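You operate a simulated robot arm through the tools that you are given. There is no shell and no other tool.

The job below is to be done with a simulated two-armed robot. You get a single attempt, and the scene is never put back.

## Task
Fit the yellow sensor in the bracket, turn it till its lamp lights and clamp it.
Fine: the black sensor goes in the empty pocket; the green lever frees the bracket.

The check looks at the end state, three seconds after you hand in, the way a careful person would. Anything else that was tipped, shoved, dropped, spilled or broken makes it a failure.

## Robot
Two 7-joint arms with two-finger parallel grippers on one trunk that stands fixed in place. Base frame: the origin is at the foot of the trunk, x ahead of it, y to its left, z up. Readings come in m, degrees, newtons and seconds.
The left shoulder is at [0.03, 0.119, 0.96], the right one opposite. With the tool pointing down near the work surface each hand reaches from about 0.24 to 0.68 m from the base axis, measured 20 degrees to its own side. Payload 3.43 kg a hand.
The tool frame of a hand sits at the grasp point between the pads (the TCP): z along the fingers, y along the line on which they close. The tips reach 0.03 m beyond it. The gripper opens to 0.094 m. The fingers are 0.028 m wide and 0.01 m thick; the gripper's body (0.05 by 0.096 m) begins 0.055 m behind the TCP.
Orientation is that of the tool frame in the base frame, as a unit quaternion [x, y, z, w]. With the fingers straight down and closing along the base's y, the tool's x points along the base's -x, its y along +y and its z along -z.

## Interface
- The arms move only by the tool step_arm. It takes "left_plan", "right_plan" or both (then of equal length, played together; a hand with none holds still); each is a list of rows, each an object (a shift or turn left out is 0, a gripper value left out holds the last) with "slide": the shift along the tool's x, y, z in units of 500 mm (1.0 is 500 mm), a list of three; "rot": the turn, a rotation vector about the tool's x, y, z in units of 60 degrees (1.0 is 60 degrees), a list of three; "jaw": the opening, from 0 (shut) to 1 (fully open). In form: [{"slide": [x, y, z], "rot": [ax, ay, az], "jaw": jaw}, ...]. A call has 1 to 20 rows; each row is the pose to reach, as a shift and turn from the pose commanded when the call began, along the tool's axes at that moment. A call with a number of a shift or a turn outside -1 to 1 is refused whole. Rows are played at 5 a second. More than 0.05 m and 8.6 degrees between two rows, or a gripper value outside its range, and nothing of the call is played. Where a pose cannot be reached the arm comes as near as it can. A force on the tool above 40 N (or 10 N above the force at the start of the call, whichever is more), or a blocked arm, ends the call early, and 0.2 s more pass. The fingers move at their own pace (about 0.072 m/s each) and stop on an object; they squeeze with about 38 N. The grip force told is the motor's: it shows also when the fingers shut on nothing. Time passes only in rows, and 0.2 s behind the last, so rows that repeat a pose let the fingers close. The reply holds the time, the measured pose of the TCP, the force on the tool along the base axes, the opening and the grip force, in the units named above and with some noise, with the torque about the TCP (base axes, N m) and any sound that the robot's microphone picked up, and new pictures: "views" is both (left out), scene, wrist or none (wrist: the cameras of the hands that moved).
- Cameras (640 x 400 px; columns grow to the right, rows downward): "scene" is now at [0.0324, 0.0211, 1.6528]; the picture's right is [0.32, -0.95, 0.00], its down [-0.82, -0.28, -0.50] and it looks along [0.47, 0.16, -0.87] (base axes); focal length 354 px, centre (320, 200). "left" rides on the left gripper at [0.076, -0.014, -0.103] in its tool frame; the picture's right is [0.18, 0.98, 0.00], its down [-0.75, 0.14, -0.64] and it looks along [-0.63, 0.12, 0.77] (tool axes); focal length 243 px, centre (320, 200). "right" rides on the right gripper at [0.076, 0.014, -0.102] in its tool frame; the picture's right is [-0.18, 0.98, 0.00], its down [-0.75, -0.14, -0.64] and it looks along [-0.63, -0.12, 0.77] (tool axes); focal length 243 px, centre (320, 200). There is no depth. A picture from a camera that has moved, and an enlarged one, comes with that camera's place and axes in the base frame and with its lens.
- slide_trunk(by): moves the trunk up (or, below 0, down) by that many m; the arms and the scene camera ride with it, the base frame stays. It gives what a move gives, with no picture.
- pan_tilt(pan, tilt): turns the head with the scene camera to pan (to the left, within 143 degrees either way) and tilt (down, from -29 to 69), counted from straight ahead of the robot. It gives what a move gives, and a new picture of the scene camera.
- close_up(camera, box): a new picture of the part [left, top, right, bottom] of that camera's present view, enlarged. The clock stands still meanwhile.
- hand_in(): hands the job in; it is judged then, once.

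Places have to be worked out from the pictures, the camera data and where the tool is seen. Open the grippers and draw the arms clear of the work before you hand the job in, unless the task says otherwise.

The tools are called after "Request:" as a command line: name --argument value ..., lists and objects as JSON in quotes. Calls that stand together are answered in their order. step_arm: Moves the arms, as the interface text tells. Its arguments: {"type":"object","properties":{"left_plan":{"type":"array","items":{"type":"object","properties":{"slide":{"type":"array","items":{"type":"number"}},"rot":{"type":"array","items":{"type":"number"}},"jaw":{"type":"number"}}}},"right_plan":{"type":"array","items":{"type":"object","properties":{"slide":{"type":"array","items":{"type":"number"}},"rot":{"type":"array","items":{"type":"number"}},"jaw":{"type":"number"}}}},"views":{"type":"string","enum":["both","scene","wrist","none"]}},"required":[]} The other tools are called the same way: slide_trunk (by) moves the trunk up or down; pan_tilt (pan, tilt) turns the head that bears the scene camera; close_up (camera, box) takes an enlarged picture of a part of a camera's view; hand_in () hands the job in.

At the start:

```text
clock: 0.0
left_ee_pos: [0.3209, 0.3224, 1.0725]
left_tool_rot: [0.0, 1.0, -0.001, 0.0]
left_ft_force: [-0.4, 0.7, 0.1]
left_wrist_torque: [-0.01, 0.03, -0.01]
left_finger_gap: 0.094
left_finger_force: 0.1
right_ee_pos: [0.4243, -0.0593, 1.0704]
right_tool_rot: [0.0, 1.0, 0.0, -0.001]
right_ft_force: [0.1, 0.6, -0.5]
right_wrist_torque: [0.02, -0.02, 0.03]
right_finger_gap: 0.0938
right_finger_force: 0.2
trunk travel left (down, up): [-0.225, 0.185]
head pan, tilt (commanded): [18.6, 60.3]
```

scene: 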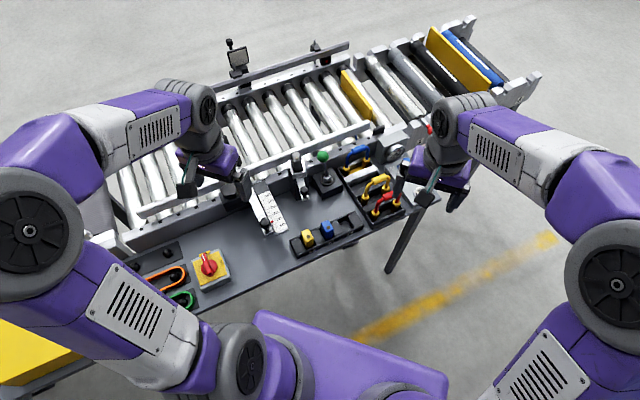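
right: 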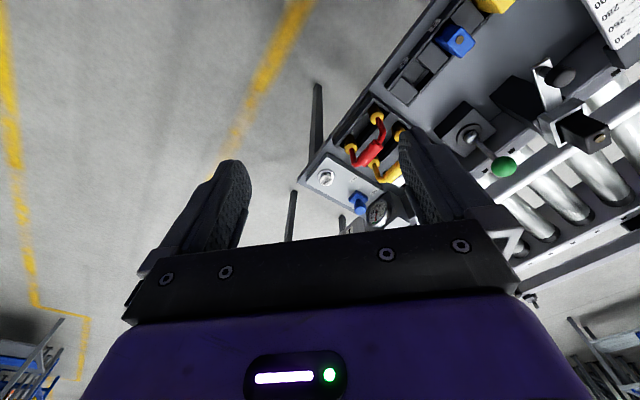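
left: 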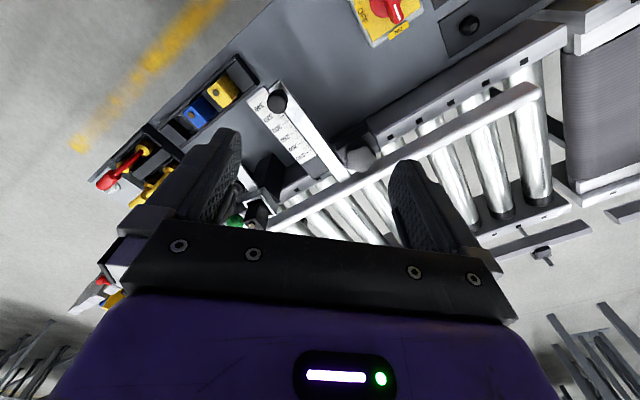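

I start by looking closer at the work area: the bracket, lever, and sensor tray seem to be in the middle of the scene picture. I take enlarged pictures from the scene camera.

Request:
close_up --camera "scene" --box '[230, 130, 410, 260]'

Request:
close_up --camera "left" --box '[80, 40, 380, 240]'

Request:
close_up --camera "right" --box '[340, 0, 640, 200]'

```text
3.08 times, centred on (320, 195) of scene
camera zoom: at [0.0324, 0.0211, 1.6528], right [0.32, -0.95, 0.0], down [-0.82, -0.28, -0.5], along [0.47, 0.16, -0.87], focal length 1091 px, centre (320, 215)
```

zoom: 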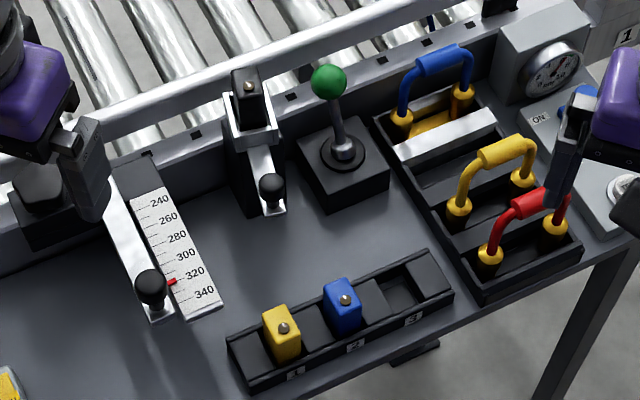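

```text
2.00 times, centred on (230, 140) of left
camera zoom: at [0.2447, 0.3086, 1.1753], right [-0.18, 0.98, 0.0], down [0.75, 0.14, 0.64], along [0.63, 0.12, -0.77], focal length 485 px, centre (500, 320)
```

zoom: 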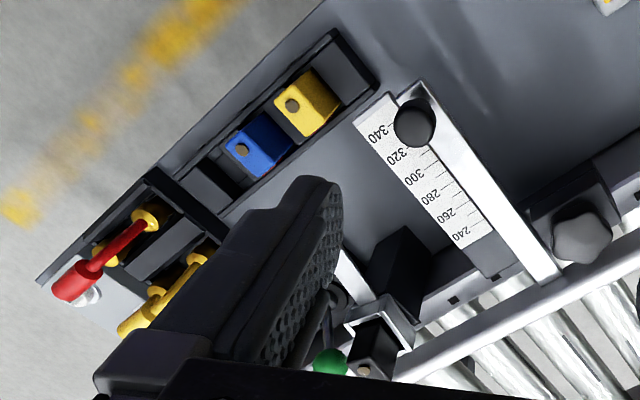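

```text
2.00 times, centred on (490, 100) of right
camera zoom: at [0.3489, -0.0465, 1.1731], right [0.18, 0.98, 0.0], down [0.75, -0.14, 0.64], along [0.63, -0.12, -0.77], focal length 485 px, centre (-20, 400)
```

zoom: 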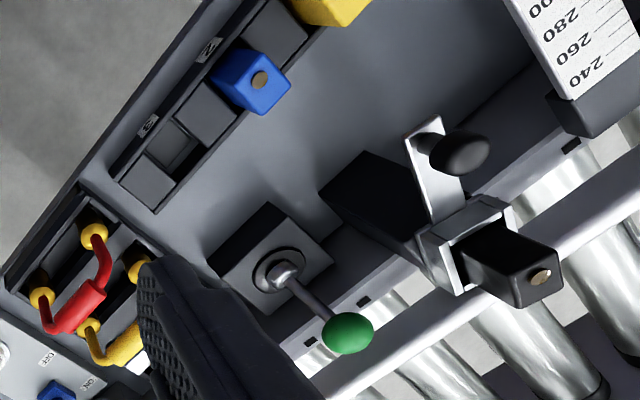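

Triangulating from the scene and hand cameras: the yellow sensor's top is near [0.384, 0.174, 0.786], the bracket sensor's top is near [0.536, 0.256, 0.903], and the green knob is near [0.615, 0.211, 0.83]. I move the right arm out of the way and bring the left camera round for a better look at the bracket.

Request:
step_arm --left_plan '[{"slide": [-0.04, -0.04, 0.02]}, {"slide": [-0.08, -0.08, 0.04]}, {"slide": [-0.12, -0.12, 0.06]}, {"slide": [-0.16, -0.16, 0.08]}]' --right_plan '[{"slide": [0, -0.09, 0]}, {"slide": [0, -0.18, 0]}, {"slide": [0, -0.27, 0]}, {"slide": [0, -0.36, 0]}]' --views "both"

```text
clock: 1.0
left_ee_pos: [0.4028, 0.2416, 1.0342]
left_tool_rot: [0.0, 1.0, 0.0, 0.0]
left_ft_force: [0.2, -0.3, 0.8]
left_wrist_torque: [-0.01, 0.01, 0.01]
left_finger_gap: 0.0941
left_finger_force: 0.0
right_ee_pos: [0.4237, -0.2397, 1.0695]
right_tool_rot: [-0.001, 1.0, 0.0, 0.0]
right_ft_force: [0.6, 0.6, 0.5]
right_wrist_torque: [0.0, 0.01, 0.04]
right_finger_gap: 0.094
right_finger_force: 0.1
trunk travel left (down, up): [-0.225, 0.185]
head pan, tilt (commanded): [18.6, 60.3]
camera scene: at [0.0327, 0.02, 1.6528], right [0.32, -0.95, 0.0], down [-0.82, -0.28, -0.5], along [0.47, 0.16, -0.87], focal length 354 px, centre (320, 200)
camera right: at [0.3474, -0.2266, 1.1725], right [0.18, 0.98, 0.0], down [0.75, -0.14, 0.64], along [0.63, -0.12, -0.77], focal length 243 px, centre (320, 200)
camera left: at [0.326, 0.2276, 1.1372], right [-0.18, 0.98, 0.0], down [0.75, 0.14, 0.64], along [0.63, 0.12, -0.77], focal length 243 px, centre (320, 200)
```

scene: 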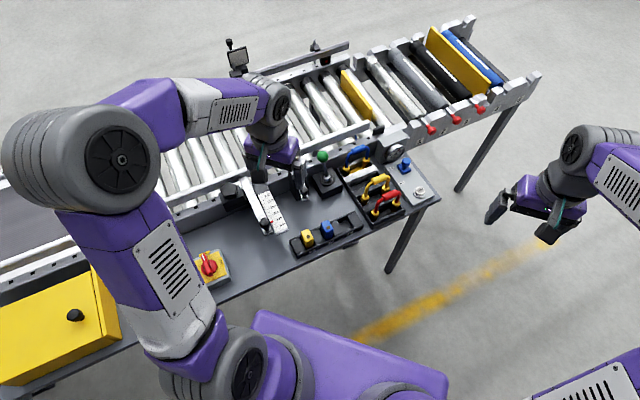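
right: 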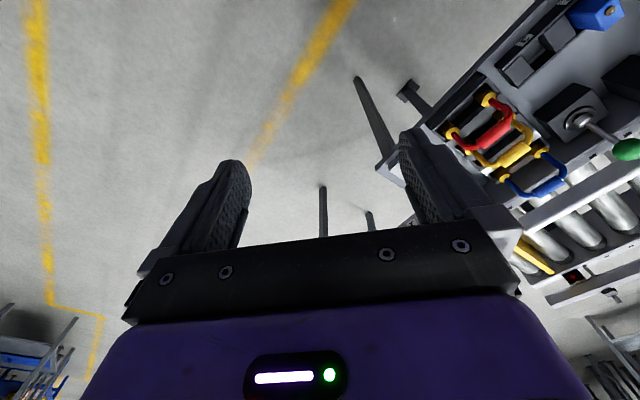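
left: 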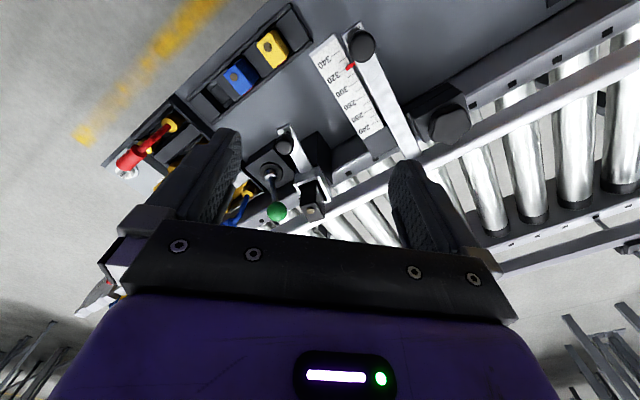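

The bracket is now in view between the left fingers. I enlarge it and the tray.

Request:
close_up --camera "left" --box '[230, 120, 350, 230]'

Request:
close_up --camera "left" --box '[180, 10, 320, 110]'

Request:
close_up --camera "scene" --box '[280, 140, 380, 260]'

```text
3.64 times, centred on (290, 175) of left
camera zoom: at [0.326, 0.2276, 1.1372], right [-0.18, 0.98, 0.0], down [0.75, 0.14, 0.64], along [0.63, 0.12, -0.77], focal length 882 px, centre (429, 291)
```

zoom: 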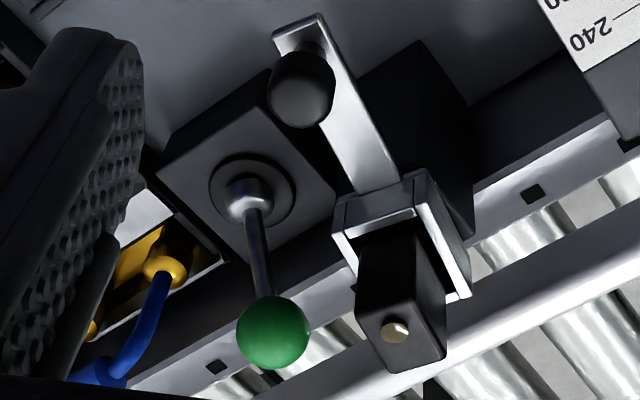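

```text
4.00 times, centred on (250, 60) of left
camera zoom: at [0.326, 0.2276, 1.1372], right [-0.18, 0.98, 0.0], down [0.75, 0.14, 0.64], along [0.63, 0.12, -0.77], focal length 970 px, centre (600, 760)
```

zoom: 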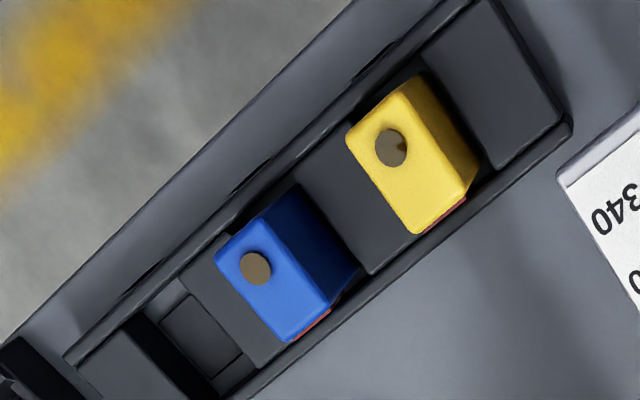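

```text
3.33 times, centred on (330, 200) of scene
camera zoom: at [0.0327, 0.02, 1.6528], right [0.32, -0.95, 0.0], down [-0.82, -0.28, -0.5], along [0.47, 0.16, -0.87], focal length 1182 px, centre (287, 200)
```

zoom: 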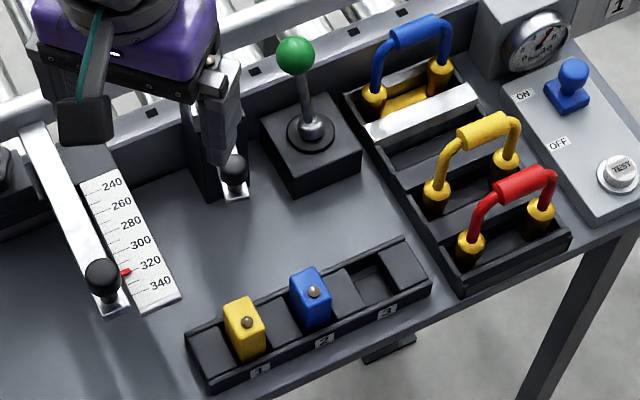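

The bracket holds a black sensor in a silver collar with a knobbed bar. I want a nearer, steeper look at it, so I bring the left hand forward and down a little, staying above 0.95 m.

Request:
step_arm --left_plan '[{"slide": [-0.09, 0.02, 0.04]}, {"slide": [-0.18, 0.04, 0.08]}]' --views "wrist"

Request:
close_up --camera "left" --box '[220, 70, 420, 230]'

```text
refused: row 1 steps farther than a row can; nothing moved
```

```text
2.50 times, centred on (320, 150) of left
camera zoom: at [0.326, 0.2276, 1.1372], right [-0.18, 0.98, 0.0], down [0.75, 0.14, 0.64], along [0.63, 0.12, -0.77], focal length 606 px, centre (320, 325)
```

zoom: 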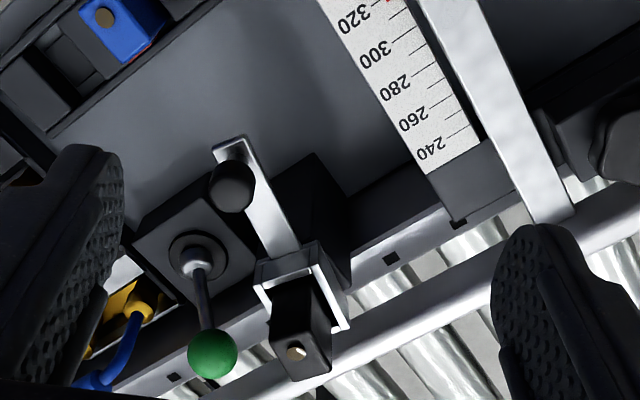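

The step was a touch too long per row; I repeat the move in smaller rows.

Request:
step_arm --left_plan '[{"slide": [-0.06, 0.015, 0.03]}, {"slide": [-0.12, 0.03, 0.055]}, {"slide": [-0.18, 0.04, 0.08]}]' --views "wrist"

Request:
close_up --camera "left" --box '[220, 70, 420, 230]'

```text
clock: 1.8
left_ee_pos: [0.4929, 0.2645, 0.9914]
left_tool_rot: [0.0, 1.0, 0.0, -0.001]
left_ft_force: [0.4, 0.4, 0.1]
left_wrist_torque: [0.0, 0.04, 0.01]
left_finger_gap: 0.0942
left_finger_force: 0.0
right_ee_pos: [0.426, -0.2376, 1.0685]
right_tool_rot: [0.001, 1.0, -0.001, 0.0]
right_ft_force: [1.7, -0.1, -0.3]
right_wrist_torque: [0.0, 0.0, -0.01]
right_finger_gap: 0.0938
right_finger_force: 0.2
trunk travel left (down, up): [-0.225, 0.185]
head pan, tilt (commanded): [18.6, 60.3]
camera left: at [0.417, 0.2514, 1.0942], right [-0.18, 0.98, 0.0], down [0.75, 0.14, 0.64], along [0.63, 0.12, -0.77], focal length 243 px, centre (320, 200)
```

left: 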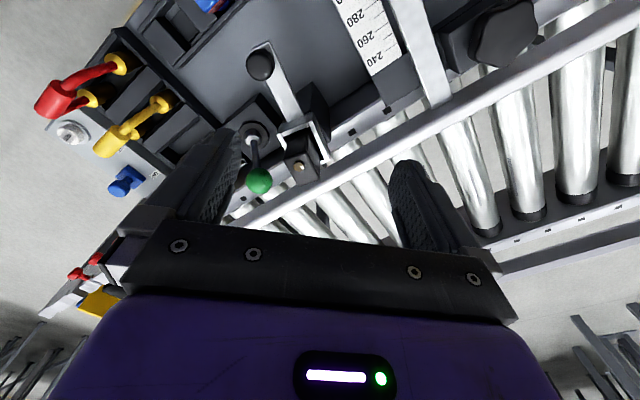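

```text
2.50 times, centred on (320, 150) of left
camera zoom: at [0.417, 0.2514, 1.0942], right [-0.18, 0.98, 0.0], down [0.75, 0.14, 0.64], along [0.63, 0.12, -0.77], focal length 606 px, centre (320, 325)
```

zoom: 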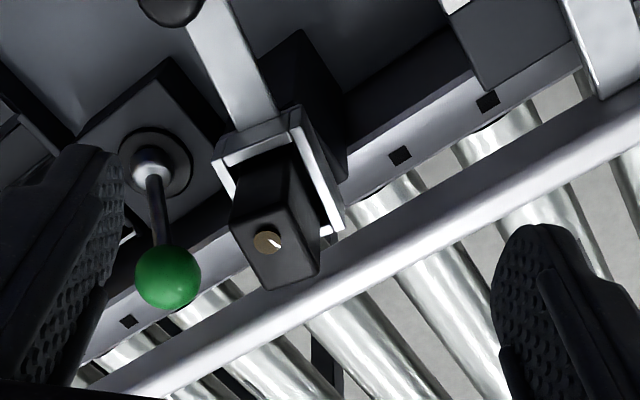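

Request:
close_up --camera "left" --box '[270, 90, 350, 190]'

Request:
close_up --camera "left" --box '[230, 30, 350, 130]'

```text
4.00 times, centred on (310, 140) of left
camera zoom: at [0.417, 0.2514, 1.0942], right [-0.18, 0.98, 0.0], down [0.75, 0.14, 0.64], along [0.63, 0.12, -0.77], focal length 970 px, centre (360, 440)
```

zoom: 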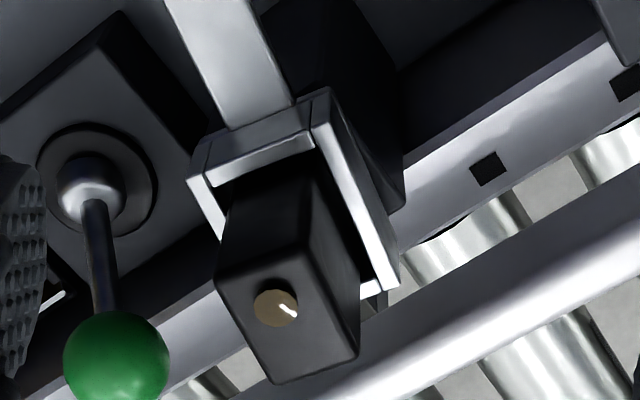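

```text
4.00 times, centred on (290, 80) of left
camera zoom: at [0.417, 0.2514, 1.0942], right [-0.18, 0.98, 0.0], down [0.75, 0.14, 0.64], along [0.63, 0.12, -0.77], focal length 970 px, centre (440, 680)
```

zoom: 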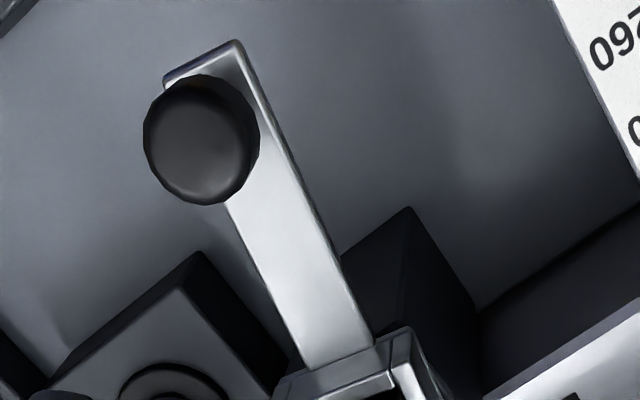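

The silver square collar with its knobbed bar appears to be the turnable bracket, set at about 32° in base. The conveyor and tray run at about -45°, so the across direction is about 45°. The lever leans away from the robot; its pivot is near [0.588, 0.185, 0.766]. I turn the left hand 45.5° to line up with the tray and hover over it for a close look.

Request:
step_arm --left_plan '[{"slide": [0.008, -0.03, 0.01], "rot": [0, 0, -0.126]}, {"slide": [0.016, -0.06, 0.02], "rot": [0, 0, -0.253]}, {"slide": [0.023, -0.09, 0.03], "rot": [0, 0, -0.379]}, {"slide": [0.031, -0.12, 0.04], "rot": [0, 0, -0.505]}, {"slide": [0.039, -0.15, 0.05], "rot": [0, 0, -0.632]}, {"slide": [0.046, -0.18, 0.06], "rot": [0, 0, -0.758]}]' --views "both"

Request:
close_up --camera "left" --box '[200, 20, 440, 170]'

```text
clock: 3.2
left_ee_pos: [0.4692, 0.1731, 0.9614]
left_tool_rot: [-0.388, 0.922, -0.001, 0.0]
left_ft_force: [0.5, 0.2, 0.1]
left_wrist_torque: [0.0, -0.03, 0.0]
left_finger_gap: 0.0937
left_finger_force: 0.0
right_ee_pos: [0.4241, -0.2387, 1.0693]
right_tool_rot: [0.0, 1.0, 0.0, 0.0]
right_ft_force: [-0.3, -1.0, -0.6]
right_wrist_torque: [0.02, 0.0, 0.0]
right_finger_gap: 0.094
right_finger_force: 0.1
trunk travel left (down, up): [-0.225, 0.185]
head pan, tilt (commanded): [18.6, 60.3]
camera scene: at [0.0324, 0.0207, 1.6528], right [0.32, -0.95, 0.0], down [-0.82, -0.28, -0.5], along [0.47, 0.16, -0.87], focal length 354 px, centre (320, 200)
camera left: at [0.4252, 0.1099, 1.0651], right [-0.83, 0.56, 0.0], down [0.43, 0.64, 0.64], along [0.36, 0.53, -0.77], focal length 243 px, centre (320, 200)
```

scene: 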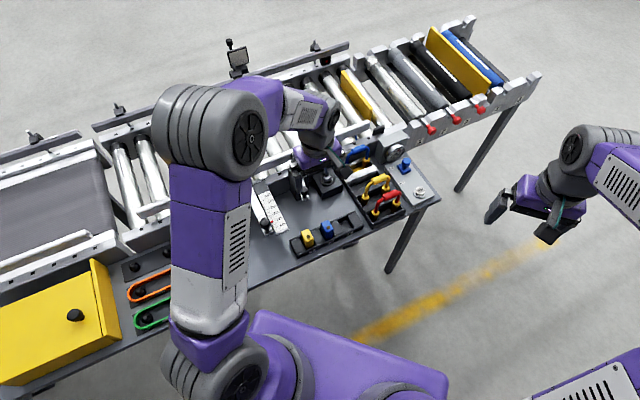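
left: 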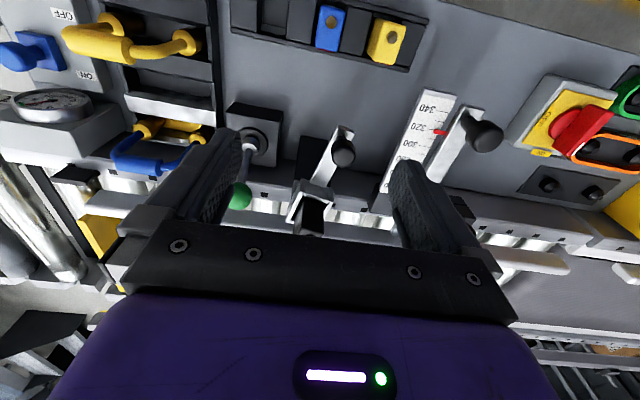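

```text
2.67 times, centred on (320, 95) of left
camera zoom: at [0.4252, 0.1099, 1.0651], right [-0.83, 0.56, 0.0], down [0.43, 0.64, 0.64], along [0.36, 0.53, -0.77], focal length 647 px, centre (320, 480)
```

zoom: 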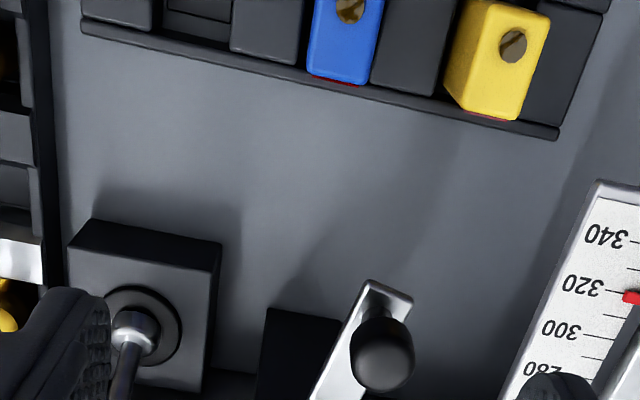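

Tray and sensors are aligned with the turned hand. I move back and lower over the tray to see the pockets and heights clearly.

Request:
step_arm --left_plan '[{"slide": [0.045, 0, 0.06]}, {"slide": [0.09, 0, 0.12]}]' --views "none"

Request:
close_up --camera "left" --box '[200, 20, 440, 170]'

Request:
close_up --camera "left" --box '[240, 170, 400, 270]'

```text
clock: 3.8
left_ee_pos: [0.4364, 0.1378, 0.901]
left_tool_rot: [-0.388, 0.921, -0.001, 0.0]
left_ft_force: [0.4, 0.2, 1.0]
left_wrist_torque: [-0.01, 0.01, 0.01]
left_finger_gap: 0.0942
left_finger_force: 0.1
right_ee_pos: [0.4231, -0.2386, 1.0691]
right_tool_rot: [0.0, 1.0, 0.0, 0.0]
right_ft_force: [0.2, -0.5, 0.3]
right_wrist_torque: [-0.01, 0.01, 0.01]
right_finger_gap: 0.0939
right_finger_force: 0.0
trunk travel left (down, up): [-0.225, 0.185]
head pan, tilt (commanded): [18.6, 60.3]
```

```text
2.67 times, centred on (320, 95) of left
camera zoom: at [0.3934, 0.0747, 1.0038], right [-0.83, 0.56, 0.0], down [0.43, 0.64, 0.64], along [0.36, 0.53, -0.77], focal length 647 px, centre (320, 480)
```

zoom: 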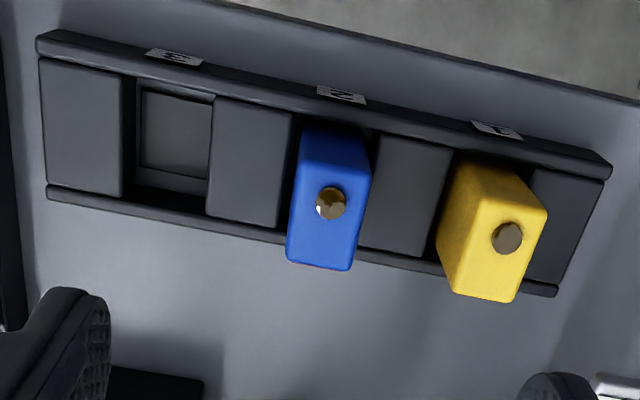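

```text
4.00 times, centred on (320, 220) of left
camera zoom: at [0.3934, 0.0747, 1.0038], right [-0.83, 0.56, 0.0], down [0.43, 0.64, 0.64], along [0.36, 0.53, -0.77], focal length 970 px, centre (320, 120)
```

zoom: 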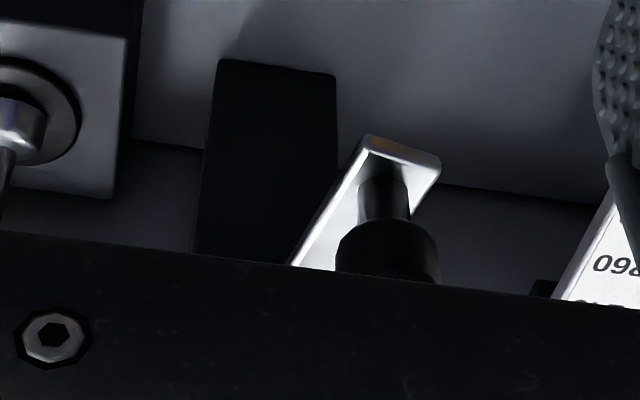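

I enlarge the sensors and the empty pocket from this pose for exact coordinates.

Request:
close_up --camera "left" --box '[300, 60, 420, 140]'

Request:
close_up --camera "left" --box '[205, 25, 325, 105]'

Request:
close_up --camera "scene" --box '[200, 30, 350, 110]'

```text
5.00 times, centred on (360, 100) of left
camera zoom: at [0.3934, 0.0747, 1.0038], right [-0.83, 0.56, 0.0], down [0.43, 0.64, 0.64], along [0.36, 0.53, -0.77], focal length 1213 px, centre (120, 700)
```

zoom: 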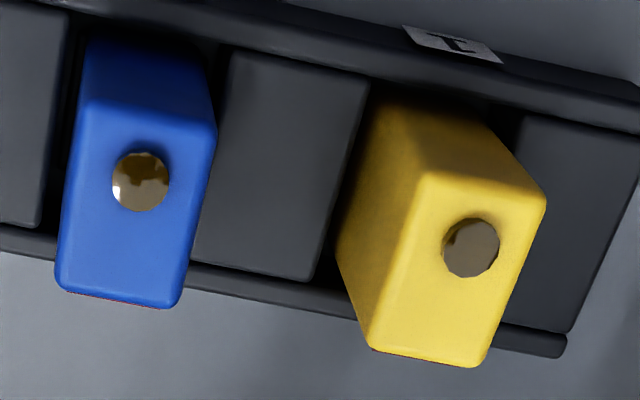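

```text
5.00 times, centred on (265, 65) of left
camera zoom: at [0.3934, 0.0747, 1.0038], right [-0.83, 0.56, 0.0], down [0.43, 0.64, 0.64], along [0.36, 0.53, -0.77], focal length 1213 px, centre (595, 875)
```

zoom: 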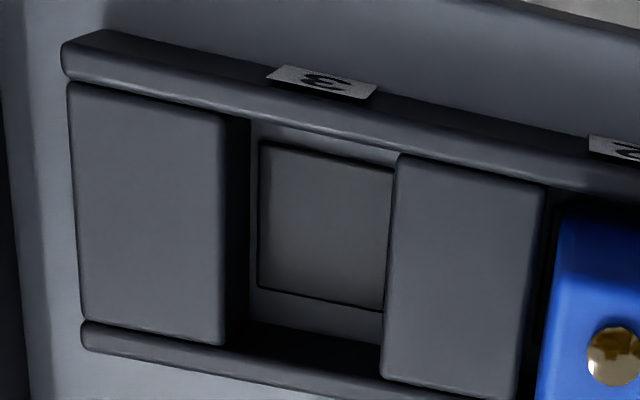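

```text
4.27 times, centred on (275, 70) of scene
camera zoom: at [0.0326, 0.021, 1.6528], right [0.32, -0.95, 0.0], down [-0.82, -0.28, -0.5], along [0.47, 0.16, -0.87], focal length 1512 px, centre (512, 755)
```

zoom: 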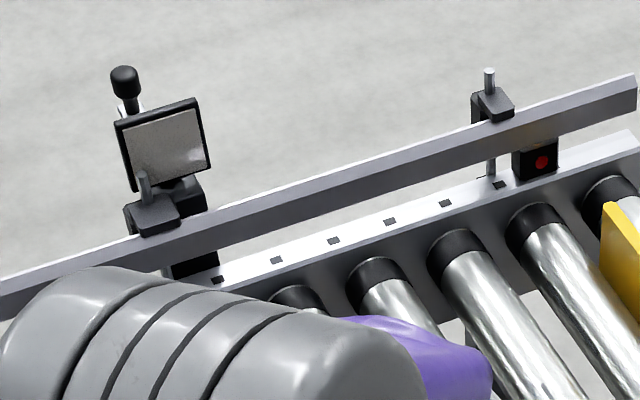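

Estimated coordinates: yellow centre (0.389, 0.176), blue (0.430, 0.133) and pocket 3 centre (0.473, 0.091). Sensor tops are at 0.785 and the tray block tops at about 0.737. The reflector sits straight across the conveyor at about 45°, so the bracket needs to turn from about 32° to 45°. First comes the green lever: I lift and hover above its knob to check alignment.

Request:
step_arm --left_plan '[{"slide": [0, 0, -0.09], "jaw": 0.64}, {"slide": [-0.07, -0.03, -0.12]}, {"slide": [-0.155, -0.06, -0.12]}, {"slide": [-0.24, -0.095, -0.12]}, {"slide": [-0.31, -0.125, -0.12]}, {"slide": [-0.355, -0.15, -0.12]}]' --views "both"

Request:
close_up --camera "left" --box '[220, 80, 440, 230]'

Request:
close_up --camera "scene" --box '[240, 110, 400, 230]'

```text
clock: 5.2
left_ee_pos: [0.6136, 0.2131, 0.9602]
left_tool_rot: [-0.387, 0.922, 0.0, -0.001]
left_ft_force: [-0.9, 0.1, -0.5]
left_wrist_torque: [0.01, 0.03, 0.0]
left_finger_gap: 0.0601
left_finger_force: 0.1
right_ee_pos: [0.4238, -0.2385, 1.0703]
right_tool_rot: [0.0, 1.0, -0.001, 0.0]
right_ft_force: [0.1, -1.1, 0.4]
right_wrist_torque: [0.0, -0.01, -0.01]
right_finger_gap: 0.0939
right_finger_force: 0.2
trunk travel left (down, up): [-0.225, 0.185]
head pan, tilt (commanded): [18.6, 60.3]
camera scene: at [0.0334, 0.0213, 1.6528], right [0.32, -0.95, 0.0], down [-0.82, -0.28, -0.49], along [0.47, 0.16, -0.87], focal length 354 px, centre (320, 200)
camera left: at [0.5711, 0.1496, 1.0627], right [-0.83, 0.56, 0.0], down [0.43, 0.64, 0.64], along [0.36, 0.53, -0.77], focal length 243 px, centre (320, 200)
```

scene: 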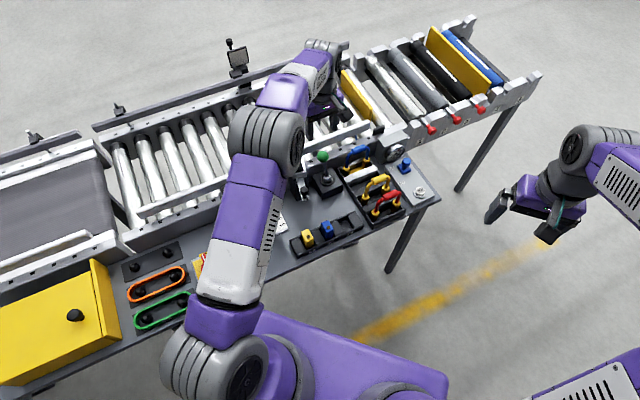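
left: 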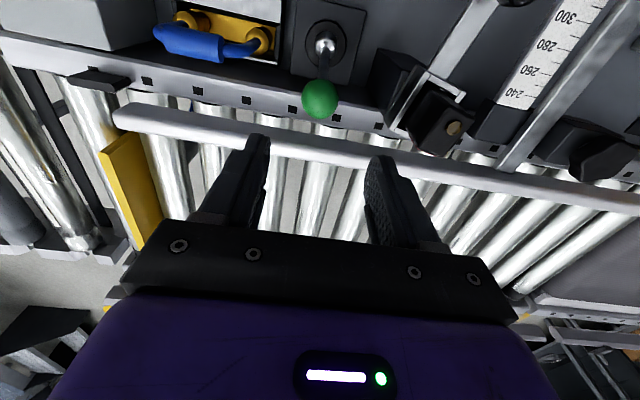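

```text
2.67 times, centred on (330, 155) of left
camera zoom: at [0.5711, 0.1496, 1.0627], right [-0.83, 0.56, 0.0], down [0.43, 0.64, 0.64], along [0.36, 0.53, -0.77], focal length 647 px, centre (293, 320)
```

zoom: 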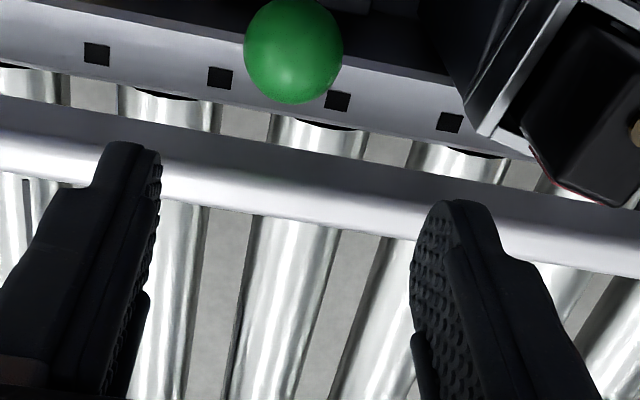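

```text
3.33 times, centred on (320, 170) of scene
camera zoom: at [0.0334, 0.0213, 1.6528], right [0.32, -0.95, 0.0], down [-0.82, -0.28, -0.49], along [0.47, 0.16, -0.87], focal length 1182 px, centre (320, 300)
```

zoom: 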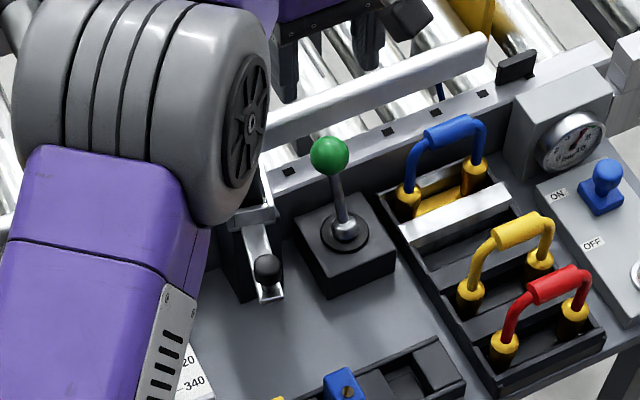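

The knob is centred between the fingers and the rail behind leaves room. I lower the left hand around the green knob, then look before gripping.

Request:
step_arm --left_plan '[{"slide": [0.015, -0.002, 0.085]}, {"slide": [0.015, -0.002, 0.17]}, {"slide": [0.015, -0.002, 0.256]}]' --views "both"

Request:
close_up --camera "left" --box '[220, 80, 440, 230]'

```text
clock: 6.0
left_ee_pos: [0.607, 0.2082, 0.8339]
left_tool_rot: [-0.387, 0.922, 0.0, 0.0]
left_ft_force: [-0.4, -0.1, 0.6]
left_wrist_torque: [-0.02, 0.02, 0.0]
left_finger_gap: 0.0602
left_finger_force: 0.1
right_ee_pos: [0.4243, -0.2381, 1.0701]
right_tool_rot: [0.0, 1.0, 0.0, -0.001]
right_ft_force: [0.3, 0.4, -0.2]
right_wrist_torque: [-0.01, 0.0, -0.01]
right_finger_gap: 0.094
right_finger_force: 0.0
trunk travel left (down, up): [-0.225, 0.185]
head pan, tilt (commanded): [18.6, 60.3]
camera scene: at [0.0333, 0.0213, 1.6528], right [0.32, -0.95, 0.0], down [-0.82, -0.28, -0.49], along [0.47, 0.16, -0.87], focal length 354 px, centre (320, 200)
camera left: at [0.5641, 0.1442, 0.9372], right [-0.83, 0.56, 0.0], down [0.43, 0.64, 0.64], along [0.36, 0.53, -0.77], focal length 243 px, centre (320, 200)
```

scene: 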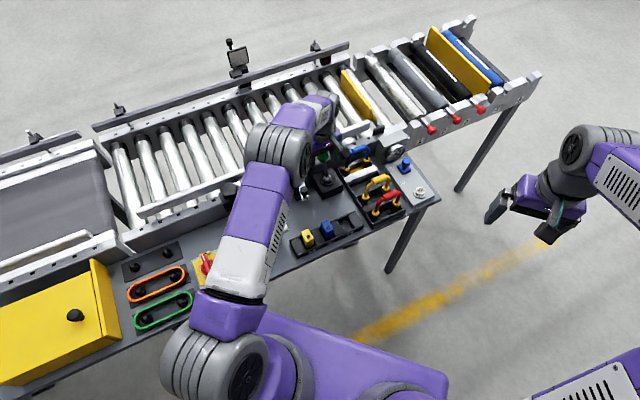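
left: 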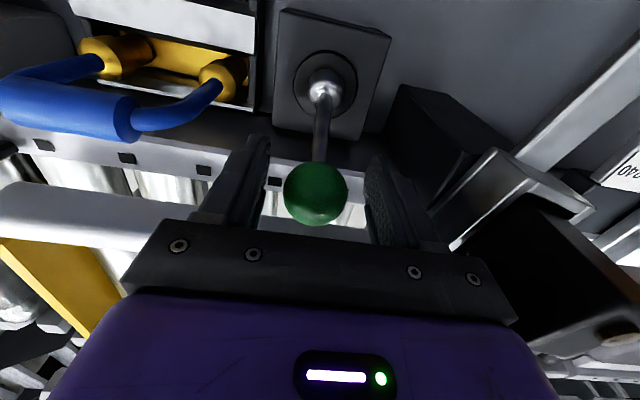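

```text
2.67 times, centred on (330, 155) of left
camera zoom: at [0.5641, 0.1442, 0.9372], right [-0.83, 0.56, 0.0], down [0.43, 0.64, 0.64], along [0.36, 0.53, -0.77], focal length 647 px, centre (293, 320)
```

zoom: 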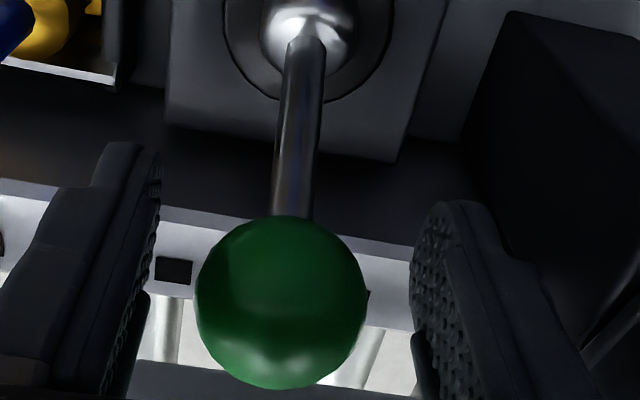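

The knob sits right at the grasp point. I close on it gently enough to hold it and check.

Request:
step_arm --left_plan '[{"jaw": 0.3}, {"jaw": 0.3}, {"jaw": 0.3}]' --views "wrist"

```text
clock: 6.8
left_ee_pos: [0.6077, 0.2053, 0.8349]
left_tool_rot: [-0.386, 0.922, -0.001, 0.0]
left_ft_force: [8.4, -7.6, 0.1]
left_wrist_torque: [-0.27, -0.29, -0.16]
left_finger_gap: 0.0334
left_finger_force: 44.9
right_ee_pos: [0.4247, -0.239, 1.0698]
right_tool_rot: [0.0, 1.0, 0.001, 0.0]
right_ft_force: [0.6, -1.0, -0.2]
right_wrist_torque: [-0.03, 0.01, -0.04]
right_finger_gap: 0.0941
right_finger_force: 0.1
trunk travel left (down, up): [-0.225, 0.185]
head pan, tilt (commanded): [18.6, 60.3]
camera left: at [0.5648, 0.1422, 0.9383], right [-0.83, 0.56, 0.0], down [0.43, 0.64, 0.64], along [0.36, 0.53, -0.77], focal length 243 px, centre (320, 200)
```

left: 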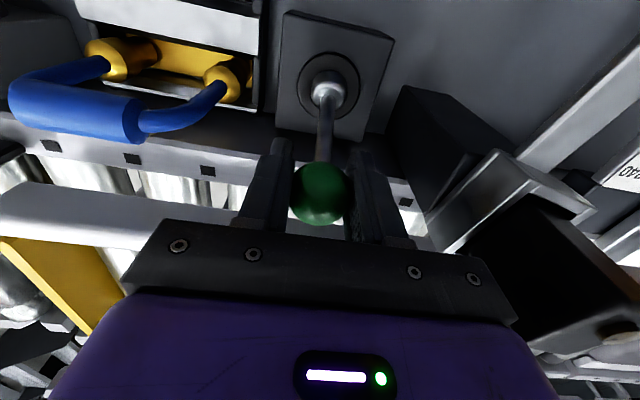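

The knob is gripped (33 mm across) with a small sideways load, so I shift 2 mm to relieve it and swing the lever toward the robot along its arc.

Request:
step_arm --left_plan '[{"slide": [0.018, -0.004, -0.009]}, {"slide": [0.037, -0.004, -0.0154]}, {"slide": [0.056, -0.004, -0.019]}, {"slide": [0.075, -0.004, -0.0204]}, {"slide": [0.094, -0.004, -0.019]}]' --views "wrist"

```text
clock: 8.0
left_ee_pos: [0.5767, 0.1734, 0.843]
left_tool_rot: [-0.388, 0.922, 0.0, -0.002]
left_ft_force: [3.4, 4.2, -1.9]
left_wrist_torque: [0.65, 0.26, 0.11]
left_finger_gap: 0.0339
left_finger_force: 41.8
right_ee_pos: [0.424, -0.238, 1.0695]
right_tool_rot: [0.0, 1.0, 0.0, 0.0]
right_ft_force: [-0.6, -0.2, -0.4]
right_wrist_torque: [-0.04, 0.03, -0.02]
right_finger_gap: 0.0938
right_finger_force: 0.1
trunk travel left (down, up): [-0.225, 0.185]
head pan, tilt (commanded): [18.6, 60.3]
camera left: at [0.534, 0.1104, 0.9462], right [-0.83, 0.56, 0.0], down [0.43, 0.64, 0.64], along [0.35, 0.53, -0.77], focal length 243 px, centre (320, 200)
```

left: 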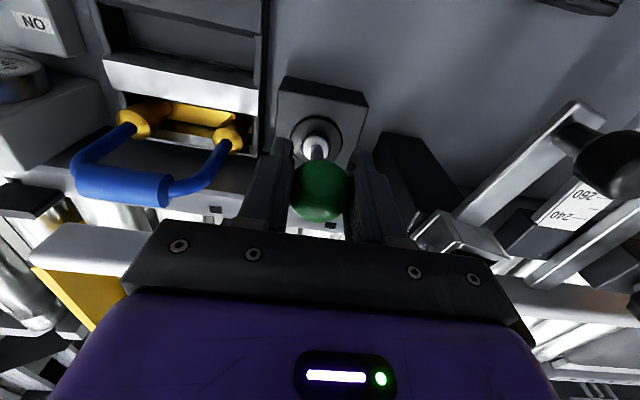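

The lever swings easily and is just past upright. I carry on along the arc to the other end, watching for the stop.

Request:
step_arm --left_plan '[{"slide": [0.019, 0, 0.0036]}, {"slide": [0.038, 0, 0.01]}, {"slide": [0.056, 0, 0.019]}]' --views "wrist"

```text
clock: 9.0
left_ee_pos: [0.5627, 0.1591, 0.8351]
left_tool_rot: [-0.391, 0.92, 0.002, 0.007]
left_ft_force: [3.4, 6.3, -0.9]
left_wrist_torque: [-0.09, 0.49, 0.09]
left_finger_gap: 0.0336
left_finger_force: 45.1
right_ee_pos: [0.4243, -0.2392, 1.0681]
right_tool_rot: [0.0, 1.0, 0.0, -0.001]
right_ft_force: [0.1, -0.8, 0.3]
right_wrist_torque: [0.03, 0.0, 0.02]
right_finger_gap: 0.0942
right_finger_force: 0.1
trunk travel left (down, up): [-0.225, 0.185]
head pan, tilt (commanded): [18.6, 60.3]
stopped in row 3 (left hand): the force on the tool passed its limit at 41 N (the readings are from after the stop); the commanded pose is now the measured one
camera left: at [0.5184, 0.0946, 0.9381], right [-0.83, 0.55, 0.0], down [0.41, 0.63, 0.65], along [0.36, 0.54, -0.76], focal length 243 px, centre (320, 200)
```

left: 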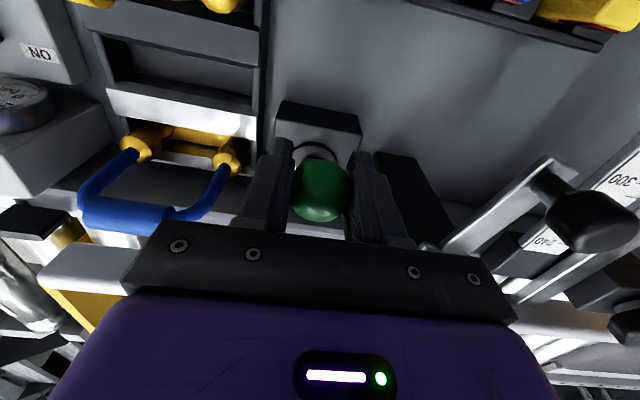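

The lever met its end stop about 25° on the robot side. I open the gripper, rise straight up and look at what changed at the bracket.

Request:
step_arm --left_plan '[{"jaw": 0.64}, {"jaw": 0.64}, {"slide": [0, 0, -0.09]}, {"slide": [0, 0, -0.18]}, {"slide": [0, 0, -0.26]}]' --views "both"

Request:
close_up --camera "left" --box '[260, 60, 480, 210]'

```text
clock: 10.2
left_ee_pos: [0.5606, 0.156, 0.9649]
left_tool_rot: [-0.389, 0.921, 0.0, 0.006]
left_ft_force: [-0.7, 0.2, -0.6]
left_wrist_torque: [-0.05, -0.02, 0.0]
left_finger_gap: 0.0602
left_finger_force: 0.1
right_ee_pos: [0.4234, -0.2389, 1.0706]
right_tool_rot: [0.001, 1.0, 0.0, 0.0]
right_ft_force: [-0.1, -0.4, -0.2]
right_wrist_torque: [0.01, -0.01, 0.0]
right_finger_gap: 0.0942
right_finger_force: 0.0
trunk travel left (down, up): [-0.225, 0.185]
head pan, tilt (commanded): [18.6, 60.3]
camera scene: at [0.0317, 0.0209, 1.6529], right [0.32, -0.95, 0.0], down [-0.82, -0.28, -0.5], along [0.47, 0.16, -0.87], focal length 354 px, centre (320, 200)
camera left: at [0.5168, 0.0914, 1.0672], right [-0.83, 0.55, -0.01], down [0.42, 0.63, 0.65], along [0.36, 0.54, -0.76], focal length 243 px, centre (320, 200)
```

scene: 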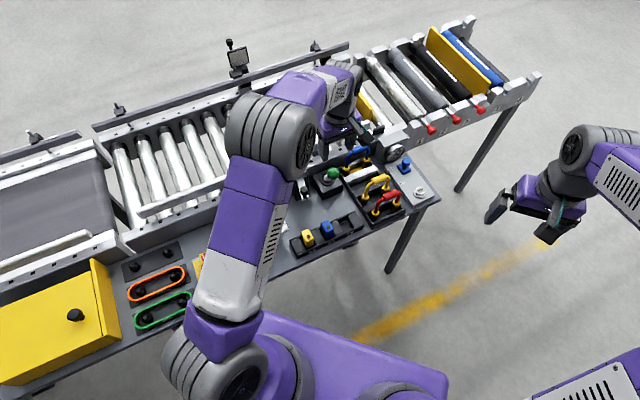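
left: 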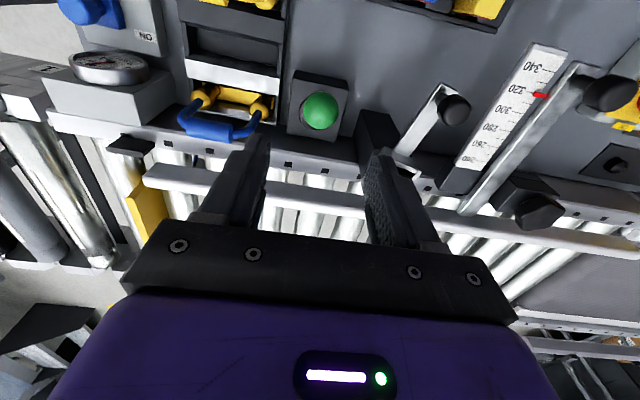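

```text
2.67 times, centred on (370, 135) of left
camera zoom: at [0.5168, 0.0914, 1.0672], right [-0.83, 0.55, -0.01], down [0.42, 0.63, 0.65], along [0.36, 0.54, -0.76], focal length 647 px, centre (187, 373)
```

zoom: 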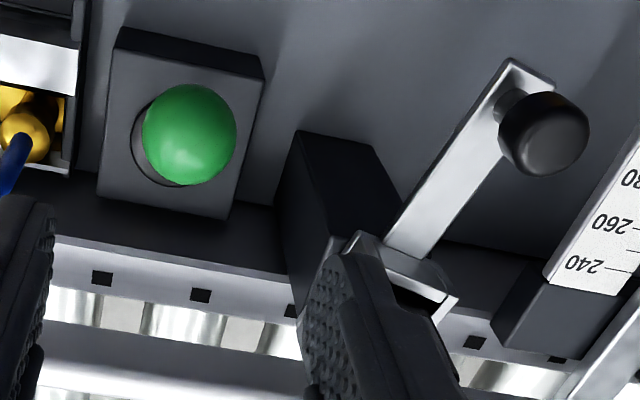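

The lever now leans toward the robot, with its knob near (0.564, 0.164), and the bracket has not moved. I bring the left hand above the black sensor, turned to about 33° and levelled, to check alignment.

Request:
step_arm --left_plan '[{"slide": [-0.03, 0.042, 0.0], "rot": [-0.001, 0.003, 0.053]}, {"slide": [-0.06, 0.085, 0.0], "rot": [-0.002, 0.005, 0.107]}, {"slide": [-0.09, 0.127, 0.005], "rot": [-0.003, 0.008, 0.16]}, {"slide": [-0.12, 0.169, 0.01], "rot": [-0.0044, 0.0105, 0.213]}]' --views "wrist"

Request:
close_up --camera "left" --box '[240, 100, 400, 220]'

```text
clock: 11.2
left_ee_pos: [0.542, 0.2591, 0.9628]
left_tool_rot: [-0.283, 0.959, 0.001, 0.001]
left_ft_force: [-0.5, -0.4, -0.2]
left_wrist_torque: [-0.01, -0.05, -0.01]
left_finger_gap: 0.0601
left_finger_force: 0.0
right_ee_pos: [0.4224, -0.2385, 1.0702]
right_tool_rot: [0.0, 1.0, 0.0, 0.0]
right_ft_force: [0.3, -0.2, -0.5]
right_wrist_torque: [0.04, -0.02, 0.01]
right_finger_gap: 0.0939
right_finger_force: 0.0
trunk travel left (down, up): [-0.225, 0.185]
head pan, tilt (commanded): [18.6, 60.3]
camera left: at [0.4849, 0.2057, 1.0651], right [-0.69, 0.72, 0.0], down [0.56, 0.53, 0.64], along [0.47, 0.44, -0.77], focal length 243 px, centre (320, 200)
```

left: 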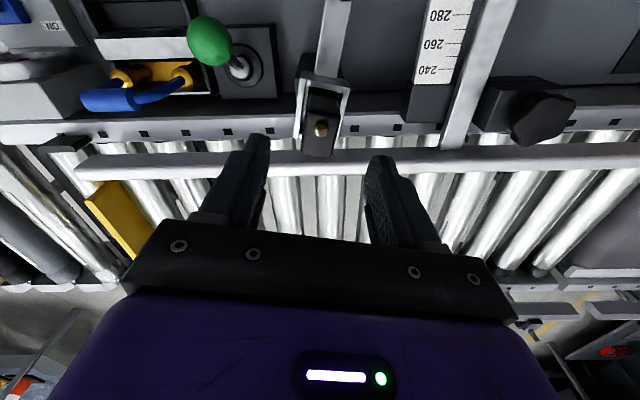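

```text
3.33 times, centred on (320, 160) of left
camera zoom: at [0.4849, 0.2057, 1.0651], right [-0.69, 0.72, 0.0], down [0.56, 0.53, 0.64], along [0.47, 0.44, -0.77], focal length 809 px, centre (320, 333)
```

zoom: 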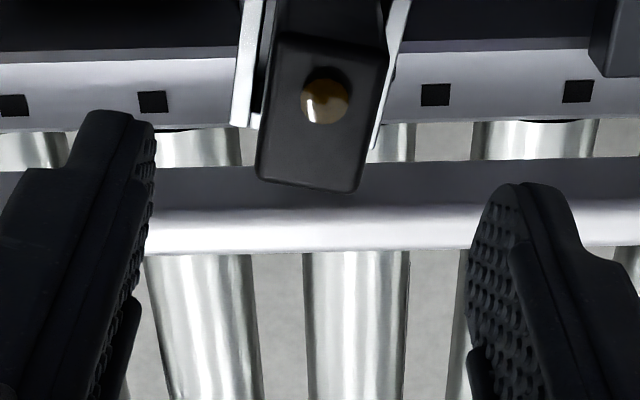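

The black sensor measures about 22 x 32 mm, centred at (0.540, 0.257) and turned 32.5°, which matches the hand. I lower until the fingertips are just above the collar and close on its narrow sides.

Request:
step_arm --left_plan '[{"slide": [0.005, 0, 0.045]}, {"slide": [0.005, 0, 0.09]}, {"slide": [0.005, 0, 0.13]}, {"slide": [0.005, 0, 0.13]}]' --views "wrist"

Request:
close_up --camera "left" --box '[220, 100, 420, 240]'

```text
clock: 12.2
left_ee_pos: [0.5374, 0.2574, 0.8968]
left_tool_rot: [-0.284, 0.959, 0.002, 0.0]
left_ft_force: [0.1, 0.0, 0.2]
left_wrist_torque: [-0.03, -0.01, 0.0]
left_finger_gap: 0.0604
left_finger_force: 0.0
right_ee_pos: [0.4229, -0.2385, 1.0698]
right_tool_rot: [0.0, 1.0, 0.001, -0.001]
right_ft_force: [0.8, -0.6, 0.2]
right_wrist_torque: [0.01, -0.01, 0.02]
right_finger_gap: 0.0938
right_finger_force: 0.0
trunk travel left (down, up): [-0.225, 0.185]
head pan, tilt (commanded): [18.6, 60.3]
camera left: at [0.4818, 0.2037, 0.9999], right [-0.69, 0.72, 0.0], down [0.55, 0.53, 0.64], along [0.46, 0.45, -0.77], focal length 243 px, centre (320, 200)
```

left: 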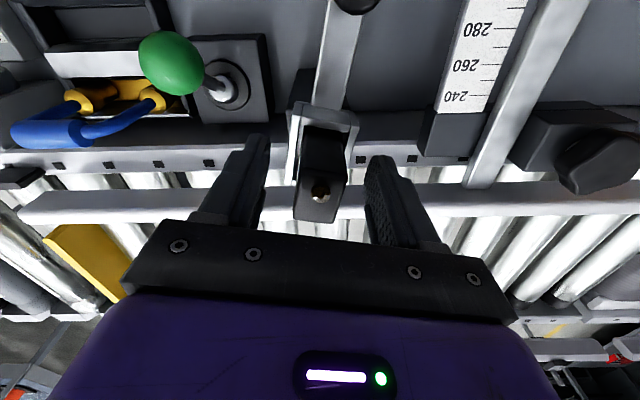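

```text
2.86 times, centred on (320, 170) of left
camera zoom: at [0.4818, 0.2037, 0.9999], right [-0.69, 0.72, 0.0], down [0.55, 0.53, 0.64], along [0.46, 0.45, -0.77], focal length 693 px, centre (320, 286)
```

zoom: 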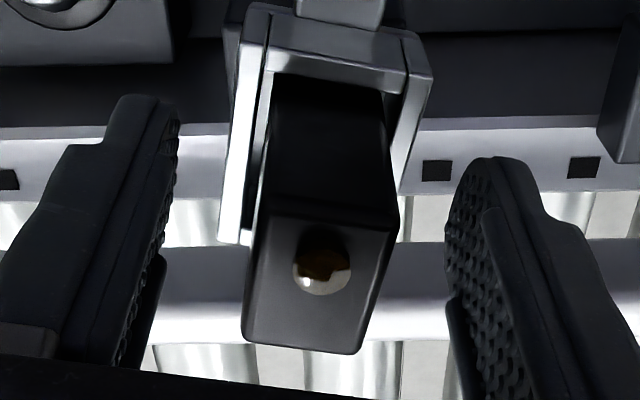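

Fingers straddle the black sensor above the collar. I close on it.

Request:
step_arm --left_plan '[{"jaw": 0.15}, {"jaw": 0.15}, {"jaw": 0.15}, {"jaw": 0.15}]' --views "wrist"

```text
clock: 13.2
left_ee_pos: [0.5374, 0.2568, 0.8974]
left_tool_rot: [-0.285, 0.959, 0.001, 0.0]
left_ft_force: [-0.3, 0.5, 0.2]
left_wrist_torque: [-0.03, 0.01, 0.02]
left_finger_gap: 0.0273
left_finger_force: 38.4
right_ee_pos: [0.4234, -0.2388, 1.07]
right_tool_rot: [0.001, 1.0, 0.0, -0.001]
right_ft_force: [0.2, 0.4, -1.3]
right_wrist_torque: [0.0, 0.0, -0.02]
right_finger_gap: 0.0936
right_finger_force: 0.1
trunk travel left (down, up): [-0.225, 0.185]
head pan, tilt (commanded): [18.6, 60.3]
camera left: at [0.482, 0.2038, 0.9999], right [-0.69, 0.72, 0.0], down [0.55, 0.53, 0.64], along [0.46, 0.45, -0.77], focal length 243 px, centre (320, 200)
```

left: 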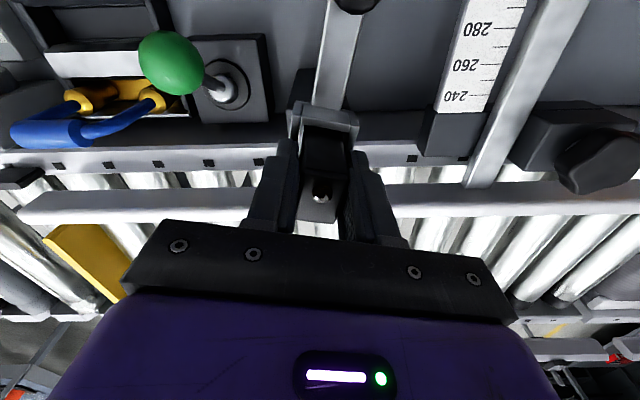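

The gap reads 27 mm, so I check by enlarging that the pads really bear on the sensor and not on the collar.

Request:
close_up --camera "left" --box '[250, 90, 400, 240]'

```text
2.67 times, centred on (325, 165) of left
camera zoom: at [0.482, 0.2038, 0.9999], right [-0.69, 0.72, 0.0], down [0.55, 0.53, 0.64], along [0.46, 0.45, -0.77], focal length 647 px, centre (307, 293)
```

zoom: 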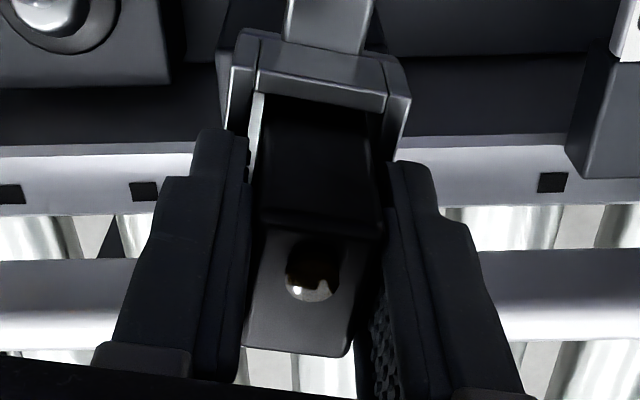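

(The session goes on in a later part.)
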